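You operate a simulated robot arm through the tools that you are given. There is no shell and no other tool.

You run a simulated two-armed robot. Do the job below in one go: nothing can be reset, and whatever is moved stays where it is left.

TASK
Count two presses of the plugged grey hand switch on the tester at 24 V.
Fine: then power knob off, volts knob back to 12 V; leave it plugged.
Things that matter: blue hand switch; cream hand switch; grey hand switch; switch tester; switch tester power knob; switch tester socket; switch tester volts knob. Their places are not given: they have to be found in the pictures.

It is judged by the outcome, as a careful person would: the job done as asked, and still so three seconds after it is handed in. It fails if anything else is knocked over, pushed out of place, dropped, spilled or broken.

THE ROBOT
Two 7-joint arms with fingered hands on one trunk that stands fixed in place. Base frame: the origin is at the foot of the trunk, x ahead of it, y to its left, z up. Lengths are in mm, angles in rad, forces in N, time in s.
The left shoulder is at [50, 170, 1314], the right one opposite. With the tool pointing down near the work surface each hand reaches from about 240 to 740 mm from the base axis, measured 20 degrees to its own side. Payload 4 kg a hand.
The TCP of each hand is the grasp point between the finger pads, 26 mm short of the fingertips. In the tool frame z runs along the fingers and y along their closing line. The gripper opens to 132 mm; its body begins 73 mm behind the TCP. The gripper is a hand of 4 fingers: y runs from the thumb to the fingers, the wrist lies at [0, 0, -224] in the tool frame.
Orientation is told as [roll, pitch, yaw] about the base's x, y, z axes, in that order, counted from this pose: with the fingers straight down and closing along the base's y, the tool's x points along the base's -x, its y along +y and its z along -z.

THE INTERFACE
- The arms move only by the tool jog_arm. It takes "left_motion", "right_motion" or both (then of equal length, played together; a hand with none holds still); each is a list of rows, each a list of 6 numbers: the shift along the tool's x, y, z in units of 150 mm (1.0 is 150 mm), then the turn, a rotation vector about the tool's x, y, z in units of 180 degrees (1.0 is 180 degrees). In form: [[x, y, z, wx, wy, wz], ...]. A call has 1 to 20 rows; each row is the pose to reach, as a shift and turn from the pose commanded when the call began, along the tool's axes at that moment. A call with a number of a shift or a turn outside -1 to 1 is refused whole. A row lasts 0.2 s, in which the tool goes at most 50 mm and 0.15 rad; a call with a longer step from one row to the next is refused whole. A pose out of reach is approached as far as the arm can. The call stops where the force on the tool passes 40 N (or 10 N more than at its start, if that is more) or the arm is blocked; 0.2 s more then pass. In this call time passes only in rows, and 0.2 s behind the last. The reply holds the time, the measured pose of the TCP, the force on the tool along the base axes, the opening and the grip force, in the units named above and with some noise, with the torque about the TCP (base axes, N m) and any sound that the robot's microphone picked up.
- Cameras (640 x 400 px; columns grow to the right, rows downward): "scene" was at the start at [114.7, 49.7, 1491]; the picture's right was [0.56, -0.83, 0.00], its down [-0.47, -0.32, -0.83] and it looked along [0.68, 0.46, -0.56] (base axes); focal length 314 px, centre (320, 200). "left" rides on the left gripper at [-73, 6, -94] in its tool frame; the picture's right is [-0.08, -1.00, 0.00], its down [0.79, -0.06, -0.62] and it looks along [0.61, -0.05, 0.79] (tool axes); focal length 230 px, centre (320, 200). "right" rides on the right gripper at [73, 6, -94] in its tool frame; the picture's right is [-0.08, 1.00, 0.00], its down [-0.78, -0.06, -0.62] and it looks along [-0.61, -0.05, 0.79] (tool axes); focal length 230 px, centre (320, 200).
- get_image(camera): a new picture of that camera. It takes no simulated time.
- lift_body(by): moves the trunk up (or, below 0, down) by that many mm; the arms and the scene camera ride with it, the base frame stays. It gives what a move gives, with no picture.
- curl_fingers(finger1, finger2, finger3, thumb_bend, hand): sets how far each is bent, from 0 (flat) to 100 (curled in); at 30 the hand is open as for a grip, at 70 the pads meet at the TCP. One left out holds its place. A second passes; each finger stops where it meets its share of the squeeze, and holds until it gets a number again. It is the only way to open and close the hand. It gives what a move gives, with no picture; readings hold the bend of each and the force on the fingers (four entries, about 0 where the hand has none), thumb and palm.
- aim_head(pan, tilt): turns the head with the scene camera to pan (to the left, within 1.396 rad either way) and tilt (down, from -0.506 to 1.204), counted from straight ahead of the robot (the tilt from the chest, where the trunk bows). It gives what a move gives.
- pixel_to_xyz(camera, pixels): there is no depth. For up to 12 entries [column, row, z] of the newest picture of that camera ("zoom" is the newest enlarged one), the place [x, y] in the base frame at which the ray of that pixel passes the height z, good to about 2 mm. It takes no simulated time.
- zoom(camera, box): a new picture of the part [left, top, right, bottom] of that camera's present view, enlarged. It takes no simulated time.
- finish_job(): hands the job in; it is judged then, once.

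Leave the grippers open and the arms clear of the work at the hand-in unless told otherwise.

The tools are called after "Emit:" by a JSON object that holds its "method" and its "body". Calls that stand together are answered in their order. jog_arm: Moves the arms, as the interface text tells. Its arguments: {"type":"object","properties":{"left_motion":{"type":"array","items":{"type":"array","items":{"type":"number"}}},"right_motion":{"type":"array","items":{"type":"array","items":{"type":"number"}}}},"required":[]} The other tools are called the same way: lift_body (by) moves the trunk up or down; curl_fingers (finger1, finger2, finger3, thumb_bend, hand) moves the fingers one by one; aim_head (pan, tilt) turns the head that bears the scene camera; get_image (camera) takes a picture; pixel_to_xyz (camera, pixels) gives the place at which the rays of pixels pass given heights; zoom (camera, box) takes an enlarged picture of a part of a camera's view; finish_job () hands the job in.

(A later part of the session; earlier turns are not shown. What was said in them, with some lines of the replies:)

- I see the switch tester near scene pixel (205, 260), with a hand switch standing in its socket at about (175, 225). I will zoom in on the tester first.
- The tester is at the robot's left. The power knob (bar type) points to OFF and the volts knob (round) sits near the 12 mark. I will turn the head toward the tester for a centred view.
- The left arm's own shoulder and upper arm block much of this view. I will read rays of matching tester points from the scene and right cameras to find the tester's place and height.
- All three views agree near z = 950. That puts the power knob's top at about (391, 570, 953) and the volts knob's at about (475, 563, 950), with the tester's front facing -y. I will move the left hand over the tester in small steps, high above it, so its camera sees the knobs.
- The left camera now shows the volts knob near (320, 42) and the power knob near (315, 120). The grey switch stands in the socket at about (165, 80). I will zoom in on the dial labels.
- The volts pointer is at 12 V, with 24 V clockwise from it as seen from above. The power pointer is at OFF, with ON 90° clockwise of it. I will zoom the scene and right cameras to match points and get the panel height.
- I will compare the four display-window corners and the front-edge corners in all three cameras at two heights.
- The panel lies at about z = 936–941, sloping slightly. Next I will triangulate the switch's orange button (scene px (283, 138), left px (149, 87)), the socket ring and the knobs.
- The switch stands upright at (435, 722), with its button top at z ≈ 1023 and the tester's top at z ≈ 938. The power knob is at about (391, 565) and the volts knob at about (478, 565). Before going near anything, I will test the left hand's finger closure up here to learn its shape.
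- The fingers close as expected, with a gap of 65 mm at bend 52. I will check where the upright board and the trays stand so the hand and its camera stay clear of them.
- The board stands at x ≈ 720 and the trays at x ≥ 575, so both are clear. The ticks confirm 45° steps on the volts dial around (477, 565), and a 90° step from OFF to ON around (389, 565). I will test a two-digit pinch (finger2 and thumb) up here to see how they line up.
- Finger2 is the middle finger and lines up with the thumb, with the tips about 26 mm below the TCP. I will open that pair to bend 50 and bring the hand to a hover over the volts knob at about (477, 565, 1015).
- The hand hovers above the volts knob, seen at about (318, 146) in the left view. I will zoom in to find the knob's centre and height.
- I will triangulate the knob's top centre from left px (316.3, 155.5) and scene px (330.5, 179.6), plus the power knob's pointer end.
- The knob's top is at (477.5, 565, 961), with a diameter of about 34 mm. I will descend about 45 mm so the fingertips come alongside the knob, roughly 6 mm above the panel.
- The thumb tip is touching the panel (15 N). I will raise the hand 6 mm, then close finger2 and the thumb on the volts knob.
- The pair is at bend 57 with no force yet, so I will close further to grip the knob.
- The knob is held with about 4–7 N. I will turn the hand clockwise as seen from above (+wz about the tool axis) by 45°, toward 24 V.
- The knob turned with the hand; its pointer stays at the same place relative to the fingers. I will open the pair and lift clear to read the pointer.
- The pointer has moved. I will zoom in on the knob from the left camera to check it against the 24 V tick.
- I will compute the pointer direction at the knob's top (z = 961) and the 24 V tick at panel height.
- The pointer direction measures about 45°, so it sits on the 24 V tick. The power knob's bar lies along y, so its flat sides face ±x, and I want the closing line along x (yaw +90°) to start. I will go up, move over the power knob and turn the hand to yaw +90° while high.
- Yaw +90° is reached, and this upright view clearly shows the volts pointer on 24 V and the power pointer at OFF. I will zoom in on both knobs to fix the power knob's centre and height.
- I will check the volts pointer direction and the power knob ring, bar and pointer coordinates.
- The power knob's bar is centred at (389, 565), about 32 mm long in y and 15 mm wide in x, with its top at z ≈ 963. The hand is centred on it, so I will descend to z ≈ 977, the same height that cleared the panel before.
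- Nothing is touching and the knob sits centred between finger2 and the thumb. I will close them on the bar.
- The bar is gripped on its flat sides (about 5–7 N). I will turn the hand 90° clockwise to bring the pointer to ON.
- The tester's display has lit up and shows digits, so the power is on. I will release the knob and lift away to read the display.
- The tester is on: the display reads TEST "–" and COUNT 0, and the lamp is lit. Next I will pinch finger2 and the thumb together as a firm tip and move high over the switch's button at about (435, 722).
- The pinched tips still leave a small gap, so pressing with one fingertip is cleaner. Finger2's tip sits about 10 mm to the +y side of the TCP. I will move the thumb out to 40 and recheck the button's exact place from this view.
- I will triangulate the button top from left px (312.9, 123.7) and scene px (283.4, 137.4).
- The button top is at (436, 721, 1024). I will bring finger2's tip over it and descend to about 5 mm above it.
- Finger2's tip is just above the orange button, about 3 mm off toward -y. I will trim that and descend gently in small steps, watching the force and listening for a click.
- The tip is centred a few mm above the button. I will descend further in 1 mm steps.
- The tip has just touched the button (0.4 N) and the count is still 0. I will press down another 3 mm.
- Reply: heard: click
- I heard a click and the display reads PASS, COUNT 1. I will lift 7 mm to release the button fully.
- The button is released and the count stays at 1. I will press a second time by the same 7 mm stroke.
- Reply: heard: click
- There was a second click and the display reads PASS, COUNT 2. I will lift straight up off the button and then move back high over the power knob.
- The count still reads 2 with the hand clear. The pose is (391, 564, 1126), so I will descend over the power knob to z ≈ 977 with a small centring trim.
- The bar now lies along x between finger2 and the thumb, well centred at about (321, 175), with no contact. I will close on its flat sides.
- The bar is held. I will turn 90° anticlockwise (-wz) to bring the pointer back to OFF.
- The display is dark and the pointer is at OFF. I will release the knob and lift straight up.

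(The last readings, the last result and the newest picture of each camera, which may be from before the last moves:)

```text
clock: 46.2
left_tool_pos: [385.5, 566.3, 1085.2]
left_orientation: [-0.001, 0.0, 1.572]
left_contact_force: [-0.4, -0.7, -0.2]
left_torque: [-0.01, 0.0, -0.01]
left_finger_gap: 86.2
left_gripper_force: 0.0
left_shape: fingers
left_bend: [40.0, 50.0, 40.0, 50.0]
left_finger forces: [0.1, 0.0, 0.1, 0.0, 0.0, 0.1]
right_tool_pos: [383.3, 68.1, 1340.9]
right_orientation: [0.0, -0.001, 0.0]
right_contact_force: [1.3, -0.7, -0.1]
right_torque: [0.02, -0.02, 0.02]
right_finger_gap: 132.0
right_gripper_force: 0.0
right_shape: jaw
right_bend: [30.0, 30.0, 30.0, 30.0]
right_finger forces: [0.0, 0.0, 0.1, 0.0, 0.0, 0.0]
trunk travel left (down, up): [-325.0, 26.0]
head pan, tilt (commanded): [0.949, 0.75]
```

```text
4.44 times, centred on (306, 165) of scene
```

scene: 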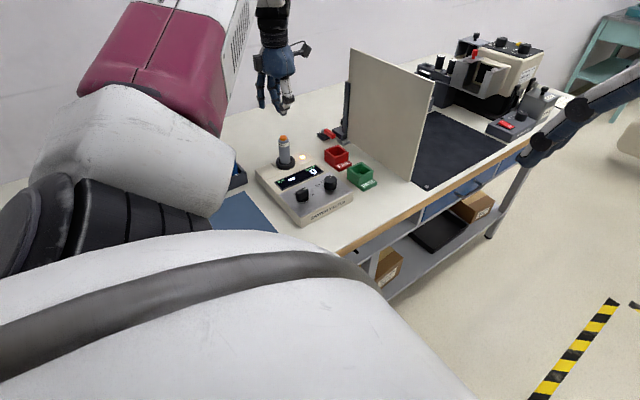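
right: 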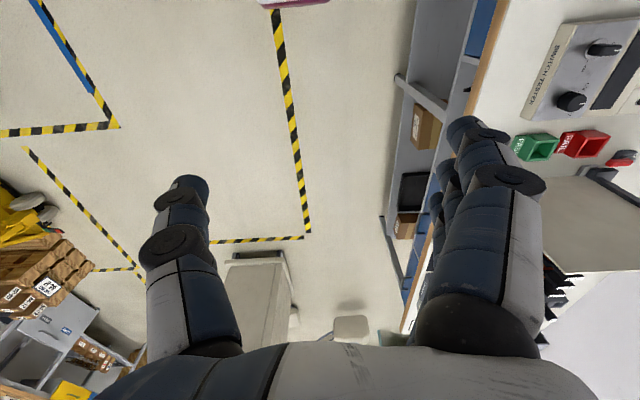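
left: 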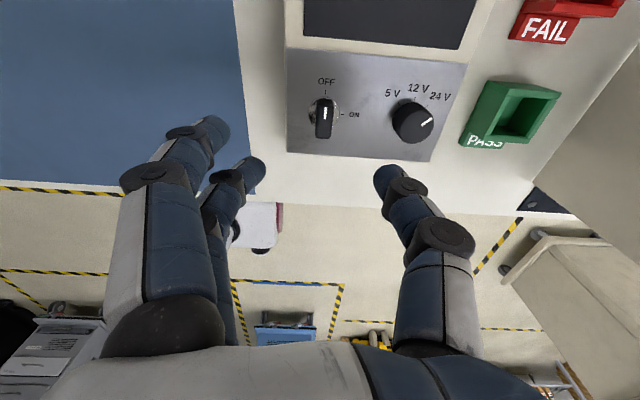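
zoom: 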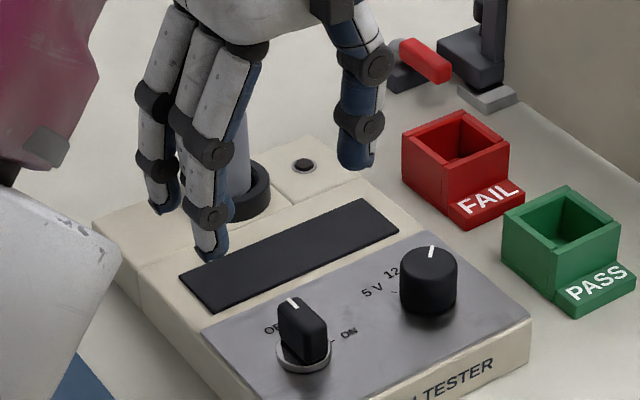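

Power is OFF, the display and lamp are dark, and the tester has not shifted. I will move over the volts knob at about (478, 565), turning the hand to yaw -45° so the turn back exactly reverses the earlier one.

Emit:
{"method": "jog_arm", "body": {"left_motion": [[0, -0.05, 0, 0, 0, 0.045], [0, -0.1, 0, 0, 0, 0.09], [0, -0.15, 0, 0, 0, 0.135], [0, -0.2, 0, 0, 0, 0.18], [0.002, -0.25, 0, 0, 0, 0.225], [0.003, -0.3, 0, 0, 0, 0.27], [0.004, -0.35, 0, 0, 0, 0.315], [0.005, -0.4, 0, 0, 0, 0.36], [0.005, -0.45, 0, 0, 0, 0.405], [0.005, -0.5, 0, 0, 0, 0.45], [0.005, -0.55, 0, 0, 0, 0.495], [0.005, -0.592, 0, 0, 0, 0.54], [0.005, -0.592, 0, 0, 0, 0.585], [0.005, -0.592, 0, 0, 0, 0.63], [0.005, -0.592, 0, 0, 0, 0.675], [0.005, -0.592, 0, 0, 0, 0.72], [0.005, -0.592, 0, 0, 0, 0.75]]}}

Emit:
{"method": "get_image", "body": {"camera": "left"}}

```text
clock: 49.8
left_tool_pos: [478.1, 565.2, 1084.2]
left_orientation: [0.001, 0.001, -0.789]
left_contact_force: [-0.6, 0.1, 0.3]
left_torque: [-0.01, 0.02, 0.02]
left_finger_gap: 86.5
left_gripper_force: 0.1
left_shape: fingers
left_bend: [40.0, 50.0, 40.0, 50.0]
left_finger forces: [0.0, 0.0, 0.0, 0.0, 0.0, 0.0]
right_tool_pos: [384.1, 69.1, 1341.4]
right_orientation: [0.0, 0.001, -0.001]
right_contact_force: [0.4, 0.0, -0.2]
right_torque: [0.01, -0.01, 0.0]
right_finger_gap: 132.0
right_gripper_force: 0.1
right_shape: jaw
right_bend: [30.0, 30.0, 30.0, 30.0]
right_finger forces: [0.0, 0.0, 0.0, 0.0, 0.0, 0.0]
trunk travel left (down, up): [-325.0, 26.0]
head pan, tilt (commanded): [0.949, 0.75]
```

```text
taken
```

left: 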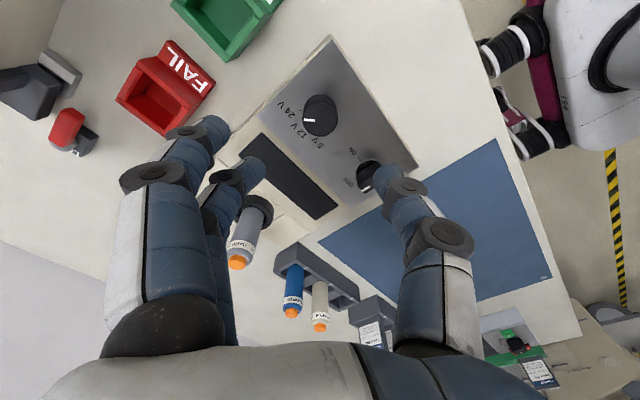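

The hand is over the volts knob at (478, 565) with yaw -45°. I will descend to z ≈ 977.

Emit:
{"method": "jog_arm", "body": {"left_motion": [[0, 0, 0.15, 0, 0, 0], [0, 0, 0.3, 0, 0, 0], [0, 0, 0.45, 0, 0, 0], [0, 0, 0.57, 0, 0, 0], [0, 0, 0.65, 0, 0, 0], [0, 0, 0.713, 0, 0, 0]]}}

Emit:
{"method": "get_image", "body": {"camera": "left"}}

```text
clock: 51.2
left_tool_pos: [476.0, 564.8, 976.1]
left_orientation: [0.0, 0.001, -0.786]
left_contact_force: [-0.2, -0.6, 0.6]
left_torque: [-0.01, 0.0, -0.02]
left_finger_gap: 86.7
left_gripper_force: 0.1
left_shape: fingers
left_bend: [40.0, 50.0, 40.0, 50.0]
left_finger forces: [0.1, 0.0, 0.0, 0.1, 0.0, 0.0]
right_tool_pos: [383.4, 68.0, 1340.3]
right_orientation: [0.0, 0.001, 0.001]
right_contact_force: [0.0, 0.2, 0.0]
right_torque: [0.03, -0.04, -0.05]
right_finger_gap: 131.6
right_gripper_force: 0.1
right_shape: jaw
right_bend: [30.0, 30.0, 30.0, 30.0]
right_finger forces: [0.0, 0.1, 0.1, 0.1, 0.0, 0.0]
trunk travel left (down, up): [-325.0, 26.0]
head pan, tilt (commanded): [0.949, 0.75]
```

```text
taken
```

left: 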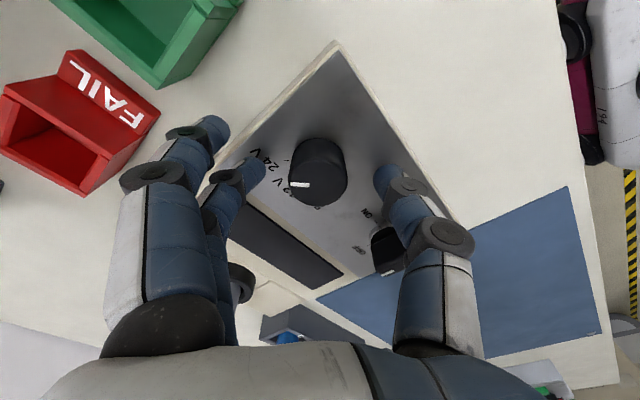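

The knob sits centred between finger2 and the thumb with no contact. I will close on it.

Emit:
{"method": "curl_fingers", "body": {"hand": "left", "finger2": 66, "thumb_bend": 66}}

```text
clock: 52.2
left_tool_pos: [476.2, 565.6, 977.7]
left_orientation: [-0.001, -0.001, -0.785]
left_contact_force: [-1.0, -0.1, -1.4]
left_torque: [0.02, -0.01, 0.01]
left_finger_gap: 68.4
left_gripper_force: 4.9
left_shape: fingers
left_bend: [40.0, 60.0, 40.0, 63.0]
left_finger forces: [0.0, 4.7, 0.0, 0.0, 5.3, 0.0]
right_tool_pos: [382.7, 68.4, 1340.7]
right_orientation: [0.001, 0.0, 0.001]
right_contact_force: [0.0, 0.4, -0.1]
right_torque: [-0.01, 0.0, -0.02]
right_finger_gap: 131.8
right_gripper_force: 0.0
right_shape: jaw
right_bend: [30.0, 30.0, 30.0, 30.0]
right_finger forces: [0.1, 0.0, 0.1, 0.0, 0.1, 0.0]
trunk travel left (down, up): [-325.0, 26.0]
head pan, tilt (commanded): [0.949, 0.75]
```

The grip is about 5 N on each side, as before. I will turn 45° anticlockwise (-wz), back toward 12 V.

Emit:
{"method": "jog_arm", "body": {"left_motion": [[0, 0, 0, 0, 0, -0.04], [0, 0, 0, 0, 0, -0.08], [0, 0, 0, 0, 0, -0.12], [0, 0, 0, 0, 0, -0.16], [0, 0, 0, 0, 0, -0.2], [0, 0, 0, 0, 0, -0.23], [0, 0, 0, 0, 0, -0.25]]}}

Emit:
{"method": "get_image", "body": {"camera": "left"}}

```text
clock: 53.8
left_tool_pos: [476.7, 564.4, 977.0]
left_orientation: [-0.002, 0.0, 0.001]
left_contact_force: [0.6, -1.8, -4.2]
left_torque: [-0.01, 0.02, 0.02]
left_finger_gap: 68.7
left_gripper_force: 4.7
left_shape: fingers
left_bend: [40.0, 60.0, 40.0, 63.0]
left_finger forces: [0.0, 3.7, 0.0, 0.1, 6.1, 0.0]
right_tool_pos: [383.9, 67.5, 1341.0]
right_orientation: [0.001, -0.001, -0.002]
right_contact_force: [-1.1, 0.2, 0.2]
right_torque: [0.02, 0.0, 0.0]
right_finger_gap: 131.8
right_gripper_force: 0.1
right_shape: jaw
right_bend: [30.0, 30.0, 30.0, 30.0]
right_finger forces: [0.0, 0.0, 0.1, 0.1, 0.0, 0.0]
trunk travel left (down, up): [-325.0, 26.0]
head pan, tilt (commanded): [0.949, 0.75]
```

```text
taken
```

left: 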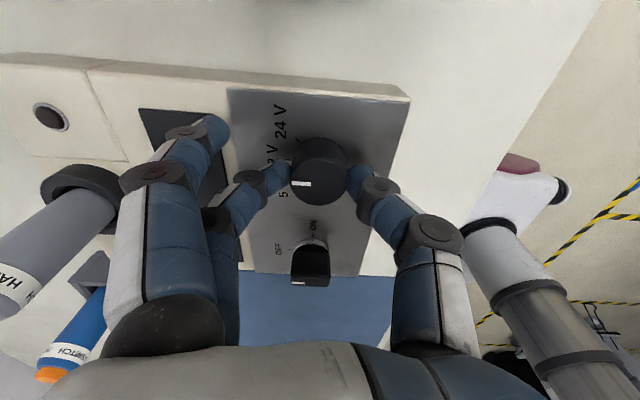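

The knob turned with the hand and its pointer again faces +y. I will release, lift straight up and check both pointers.

Emit:
{"method": "curl_fingers", "body": {"hand": "left", "finger2": 50, "thumb_bend": 50}}

Emit:
{"method": "jog_arm", "body": {"left_motion": [[0, 0, -0.1, 0, 0, 0], [0, 0, -0.2, 0, 0, 0], [0, 0, -0.4, 0, 0, 0], [0, 0, -0.6, 0, 0, 0], [0, 0, -0.8, 0, 0, 0], [0, 0, -1.0, 0, 0, 0]]}}

Emit:
{"method": "get_image", "body": {"camera": "left"}}

Emit:
{"method": "zoom", "body": {"camera": "scene", "box": [250, 120, 362, 210]}}

Emit:
{"method": "zoom", "body": {"camera": "left", "box": [240, 60, 420, 190]}}

```text
clock: 54.8
left_tool_pos: [477.2, 564.9, 978.7]
left_orientation: [0.001, 0.0, 0.0]
left_contact_force: [0.6, 0.0, -0.4]
left_torque: [0.01, 0.05, 0.01]
left_finger_gap: 86.4
left_gripper_force: 0.1
left_shape: fingers
left_bend: [40.0, 50.0, 40.0, 50.0]
left_finger forces: [0.0, 0.0, 0.0, 0.0, 0.1, 0.0]
right_tool_pos: [383.7, 69.3, 1340.8]
right_orientation: [0.001, 0.001, -0.002]
right_contact_force: [0.6, 0.4, -0.2]
right_torque: [0.01, -0.01, -0.02]
right_finger_gap: 131.8
right_gripper_force: 0.0
right_shape: jaw
right_bend: [30.0, 30.0, 30.0, 30.0]
right_finger forces: [0.1, 0.0, 0.1, 0.0, 0.0, 0.0]
trunk travel left (down, up): [-325.0, 26.0]
head pan, tilt (commanded): [0.949, 0.75]
```

```text
clock: 56.2
left_tool_pos: [477.8, 562.8, 1127.2]
left_orientation: [0.001, -0.001, -0.001]
left_contact_force: [-0.5, -1.1, -0.2]
left_torque: [-0.01, 0.0, -0.01]
left_finger_gap: 86.5
left_gripper_force: 0.1
left_shape: fingers
left_bend: [40.0, 50.0, 40.0, 50.0]
left_finger forces: [0.0, 0.1, 0.1, 0.0, 0.1, 0.0]
right_tool_pos: [382.9, 69.0, 1341.4]
right_orientation: [-0.001, 0.0, 0.0]
right_contact_force: [-1.3, -0.7, 0.0]
right_torque: [-0.03, 0.0, -0.02]
right_finger_gap: 131.9
right_gripper_force: 0.1
right_shape: jaw
right_bend: [30.0, 30.0, 30.0, 30.0]
right_finger forces: [0.0, 0.0, 0.0, 0.1, 0.0, 0.0]
trunk travel left (down, up): [-325.0, 26.0]
head pan, tilt (commanded): [0.949, 0.75]
```

```text
taken
```

left: 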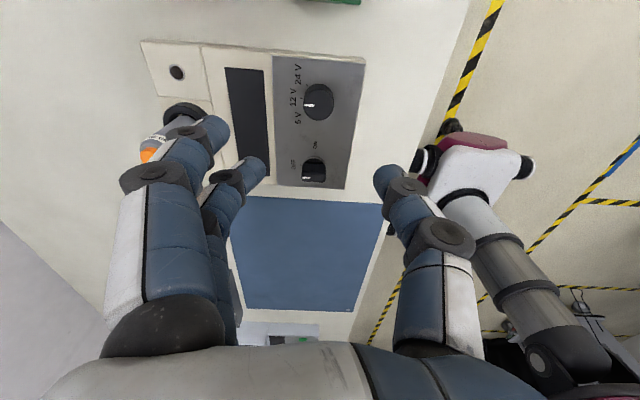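

```text
4.44 times, centred on (306, 165) of scene
```

zoom: 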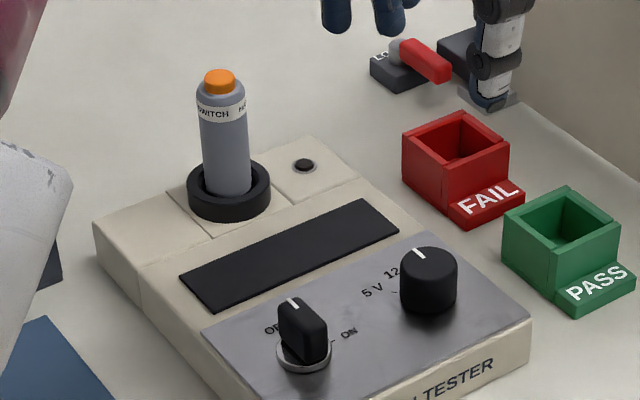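

```text
3.08 times, centred on (330, 125) of left
```

zoom: 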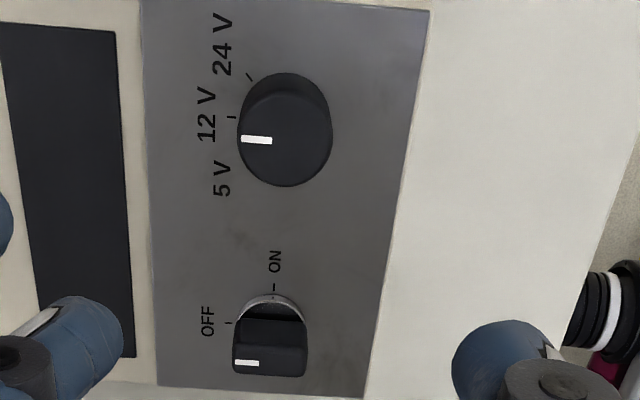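

The volts pointer is back at 12 V, power is at OFF and the grey switch is still upright in its socket. I will retreat the left arm up and back to near its start pose and open the hand fully.

Emit:
{"method": "jog_arm", "body": {"left_motion": [[0, 0, -0.2, 0, 0, 0], [0, 0, -0.4, 0, 0, 0], [0.1, 0, -0.6, 0, 0, 0], [0.25, -0.1, -0.8, 0, 0, 0], [0.45, -0.2, -0.95, 0, 0, 0], [0.65, -0.3, -1.0, 0, 0, 0], [0.85, -0.4, -1.0, 0, 0, 0], [1.0, -0.4, -1.0, 0, 0, 0]]}}

Emit:
{"method": "curl_fingers", "body": {"hand": "left", "finger1": 30, "finger2": 30, "finger3": 30, "thumb_bend": 30}}

Emit:
{"method": "zoom", "body": {"camera": "scene", "box": [230, 110, 390, 230]}}

Emit:
{"method": "get_image", "body": {"camera": "left"}}

```text
clock: 58.0
left_tool_pos: [325.4, 506.8, 1277.2]
left_orientation: [0.001, -0.002, 0.0]
left_contact_force: [0.0, 0.4, 0.5]
left_torque: [-0.04, -0.02, -0.02]
left_finger_gap: 86.5
left_gripper_force: 0.1
left_shape: fingers
left_bend: [40.0, 50.0, 40.0, 50.0]
left_finger forces: [0.0, 0.1, 0.0, 0.1, 0.0, 0.0]
right_tool_pos: [382.4, 68.7, 1341.0]
right_orientation: [0.001, 0.0, 0.0]
right_contact_force: [-0.8, -0.2, 0.5]
right_torque: [-0.01, -0.02, -0.03]
right_finger_gap: 131.6
right_gripper_force: 0.2
right_shape: jaw
right_bend: [30.0, 30.0, 30.0, 30.0]
right_finger forces: [0.0, 0.0, 0.0, 0.0, 0.0, 0.0]
trunk travel left (down, up): [-325.0, 26.0]
head pan, tilt (commanded): [0.949, 0.75]
```

```text
clock: 59.0
left_tool_pos: [326.3, 505.3, 1277.7]
left_orientation: [-0.002, 0.0, 0.0]
left_contact_force: [0.4, -0.4, -0.2]
left_torque: [-0.03, -0.01, -0.04]
left_finger_gap: 135.5
left_gripper_force: 0.1
left_shape: fingers
left_bend: [30.0, 30.0, 30.0, 30.0]
left_finger forces: [0.1, 0.0, 0.0, 0.1, 0.1, 0.0]
right_tool_pos: [382.7, 68.3, 1340.8]
right_orientation: [0.0, -0.001, -0.001]
right_contact_force: [0.5, -0.7, 0.3]
right_torque: [0.03, -0.04, 0.02]
right_finger_gap: 131.8
right_gripper_force: 0.1
right_shape: jaw
right_bend: [30.0, 30.0, 30.0, 30.0]
right_finger forces: [0.0, 0.0, 0.1, 0.1, 0.0, 0.0]
trunk travel left (down, up): [-325.0, 26.0]
head pan, tilt (commanded): [0.949, 0.75]
```

```text
3.33 times, centred on (310, 170) of scene
```

zoom: 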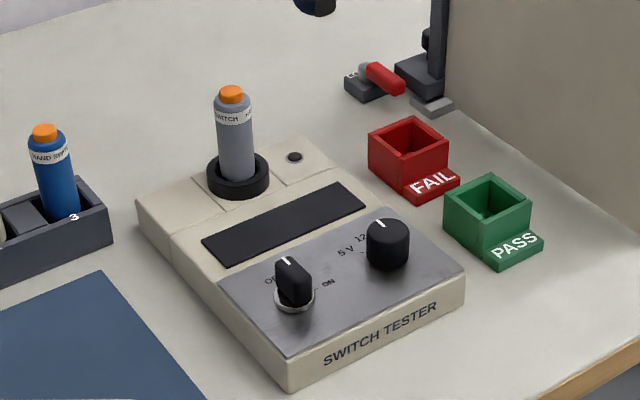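

```text
taken
```

left: 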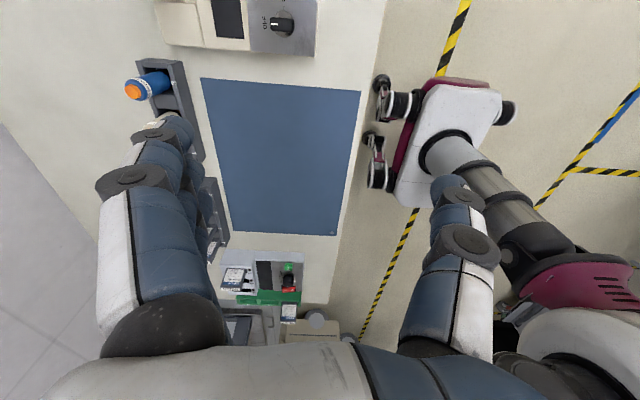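

The final picture shows power OFF, volts at 12 V, the grey switch plugged in upright, and the trays and the blue and cream switches untouched. Both hands are open and clear of the work, so I am handing the job in.

Emit:
{"method": "finish_job", "body": {}}

```text
The job is handed in.
```

The tester counted two presses of the plugged grey hand switch at 24 V: its display read PASS, COUNT 2 after the second click.

I then turned the power knob to OFF and the volts knob back to 12 V, and left the grey switch upright in its socket. In the last picture the tester, trays and blue switch are where they started; the cream switch was mostly out of that view, but nothing went near it. Early on, the thumb tip briefly touched the tester's panel at about 15 N as I lowered the hand to the volts knob. The pictures show no shift or mark from it.

Both hands are open and clear of the work, and the job is handed in.
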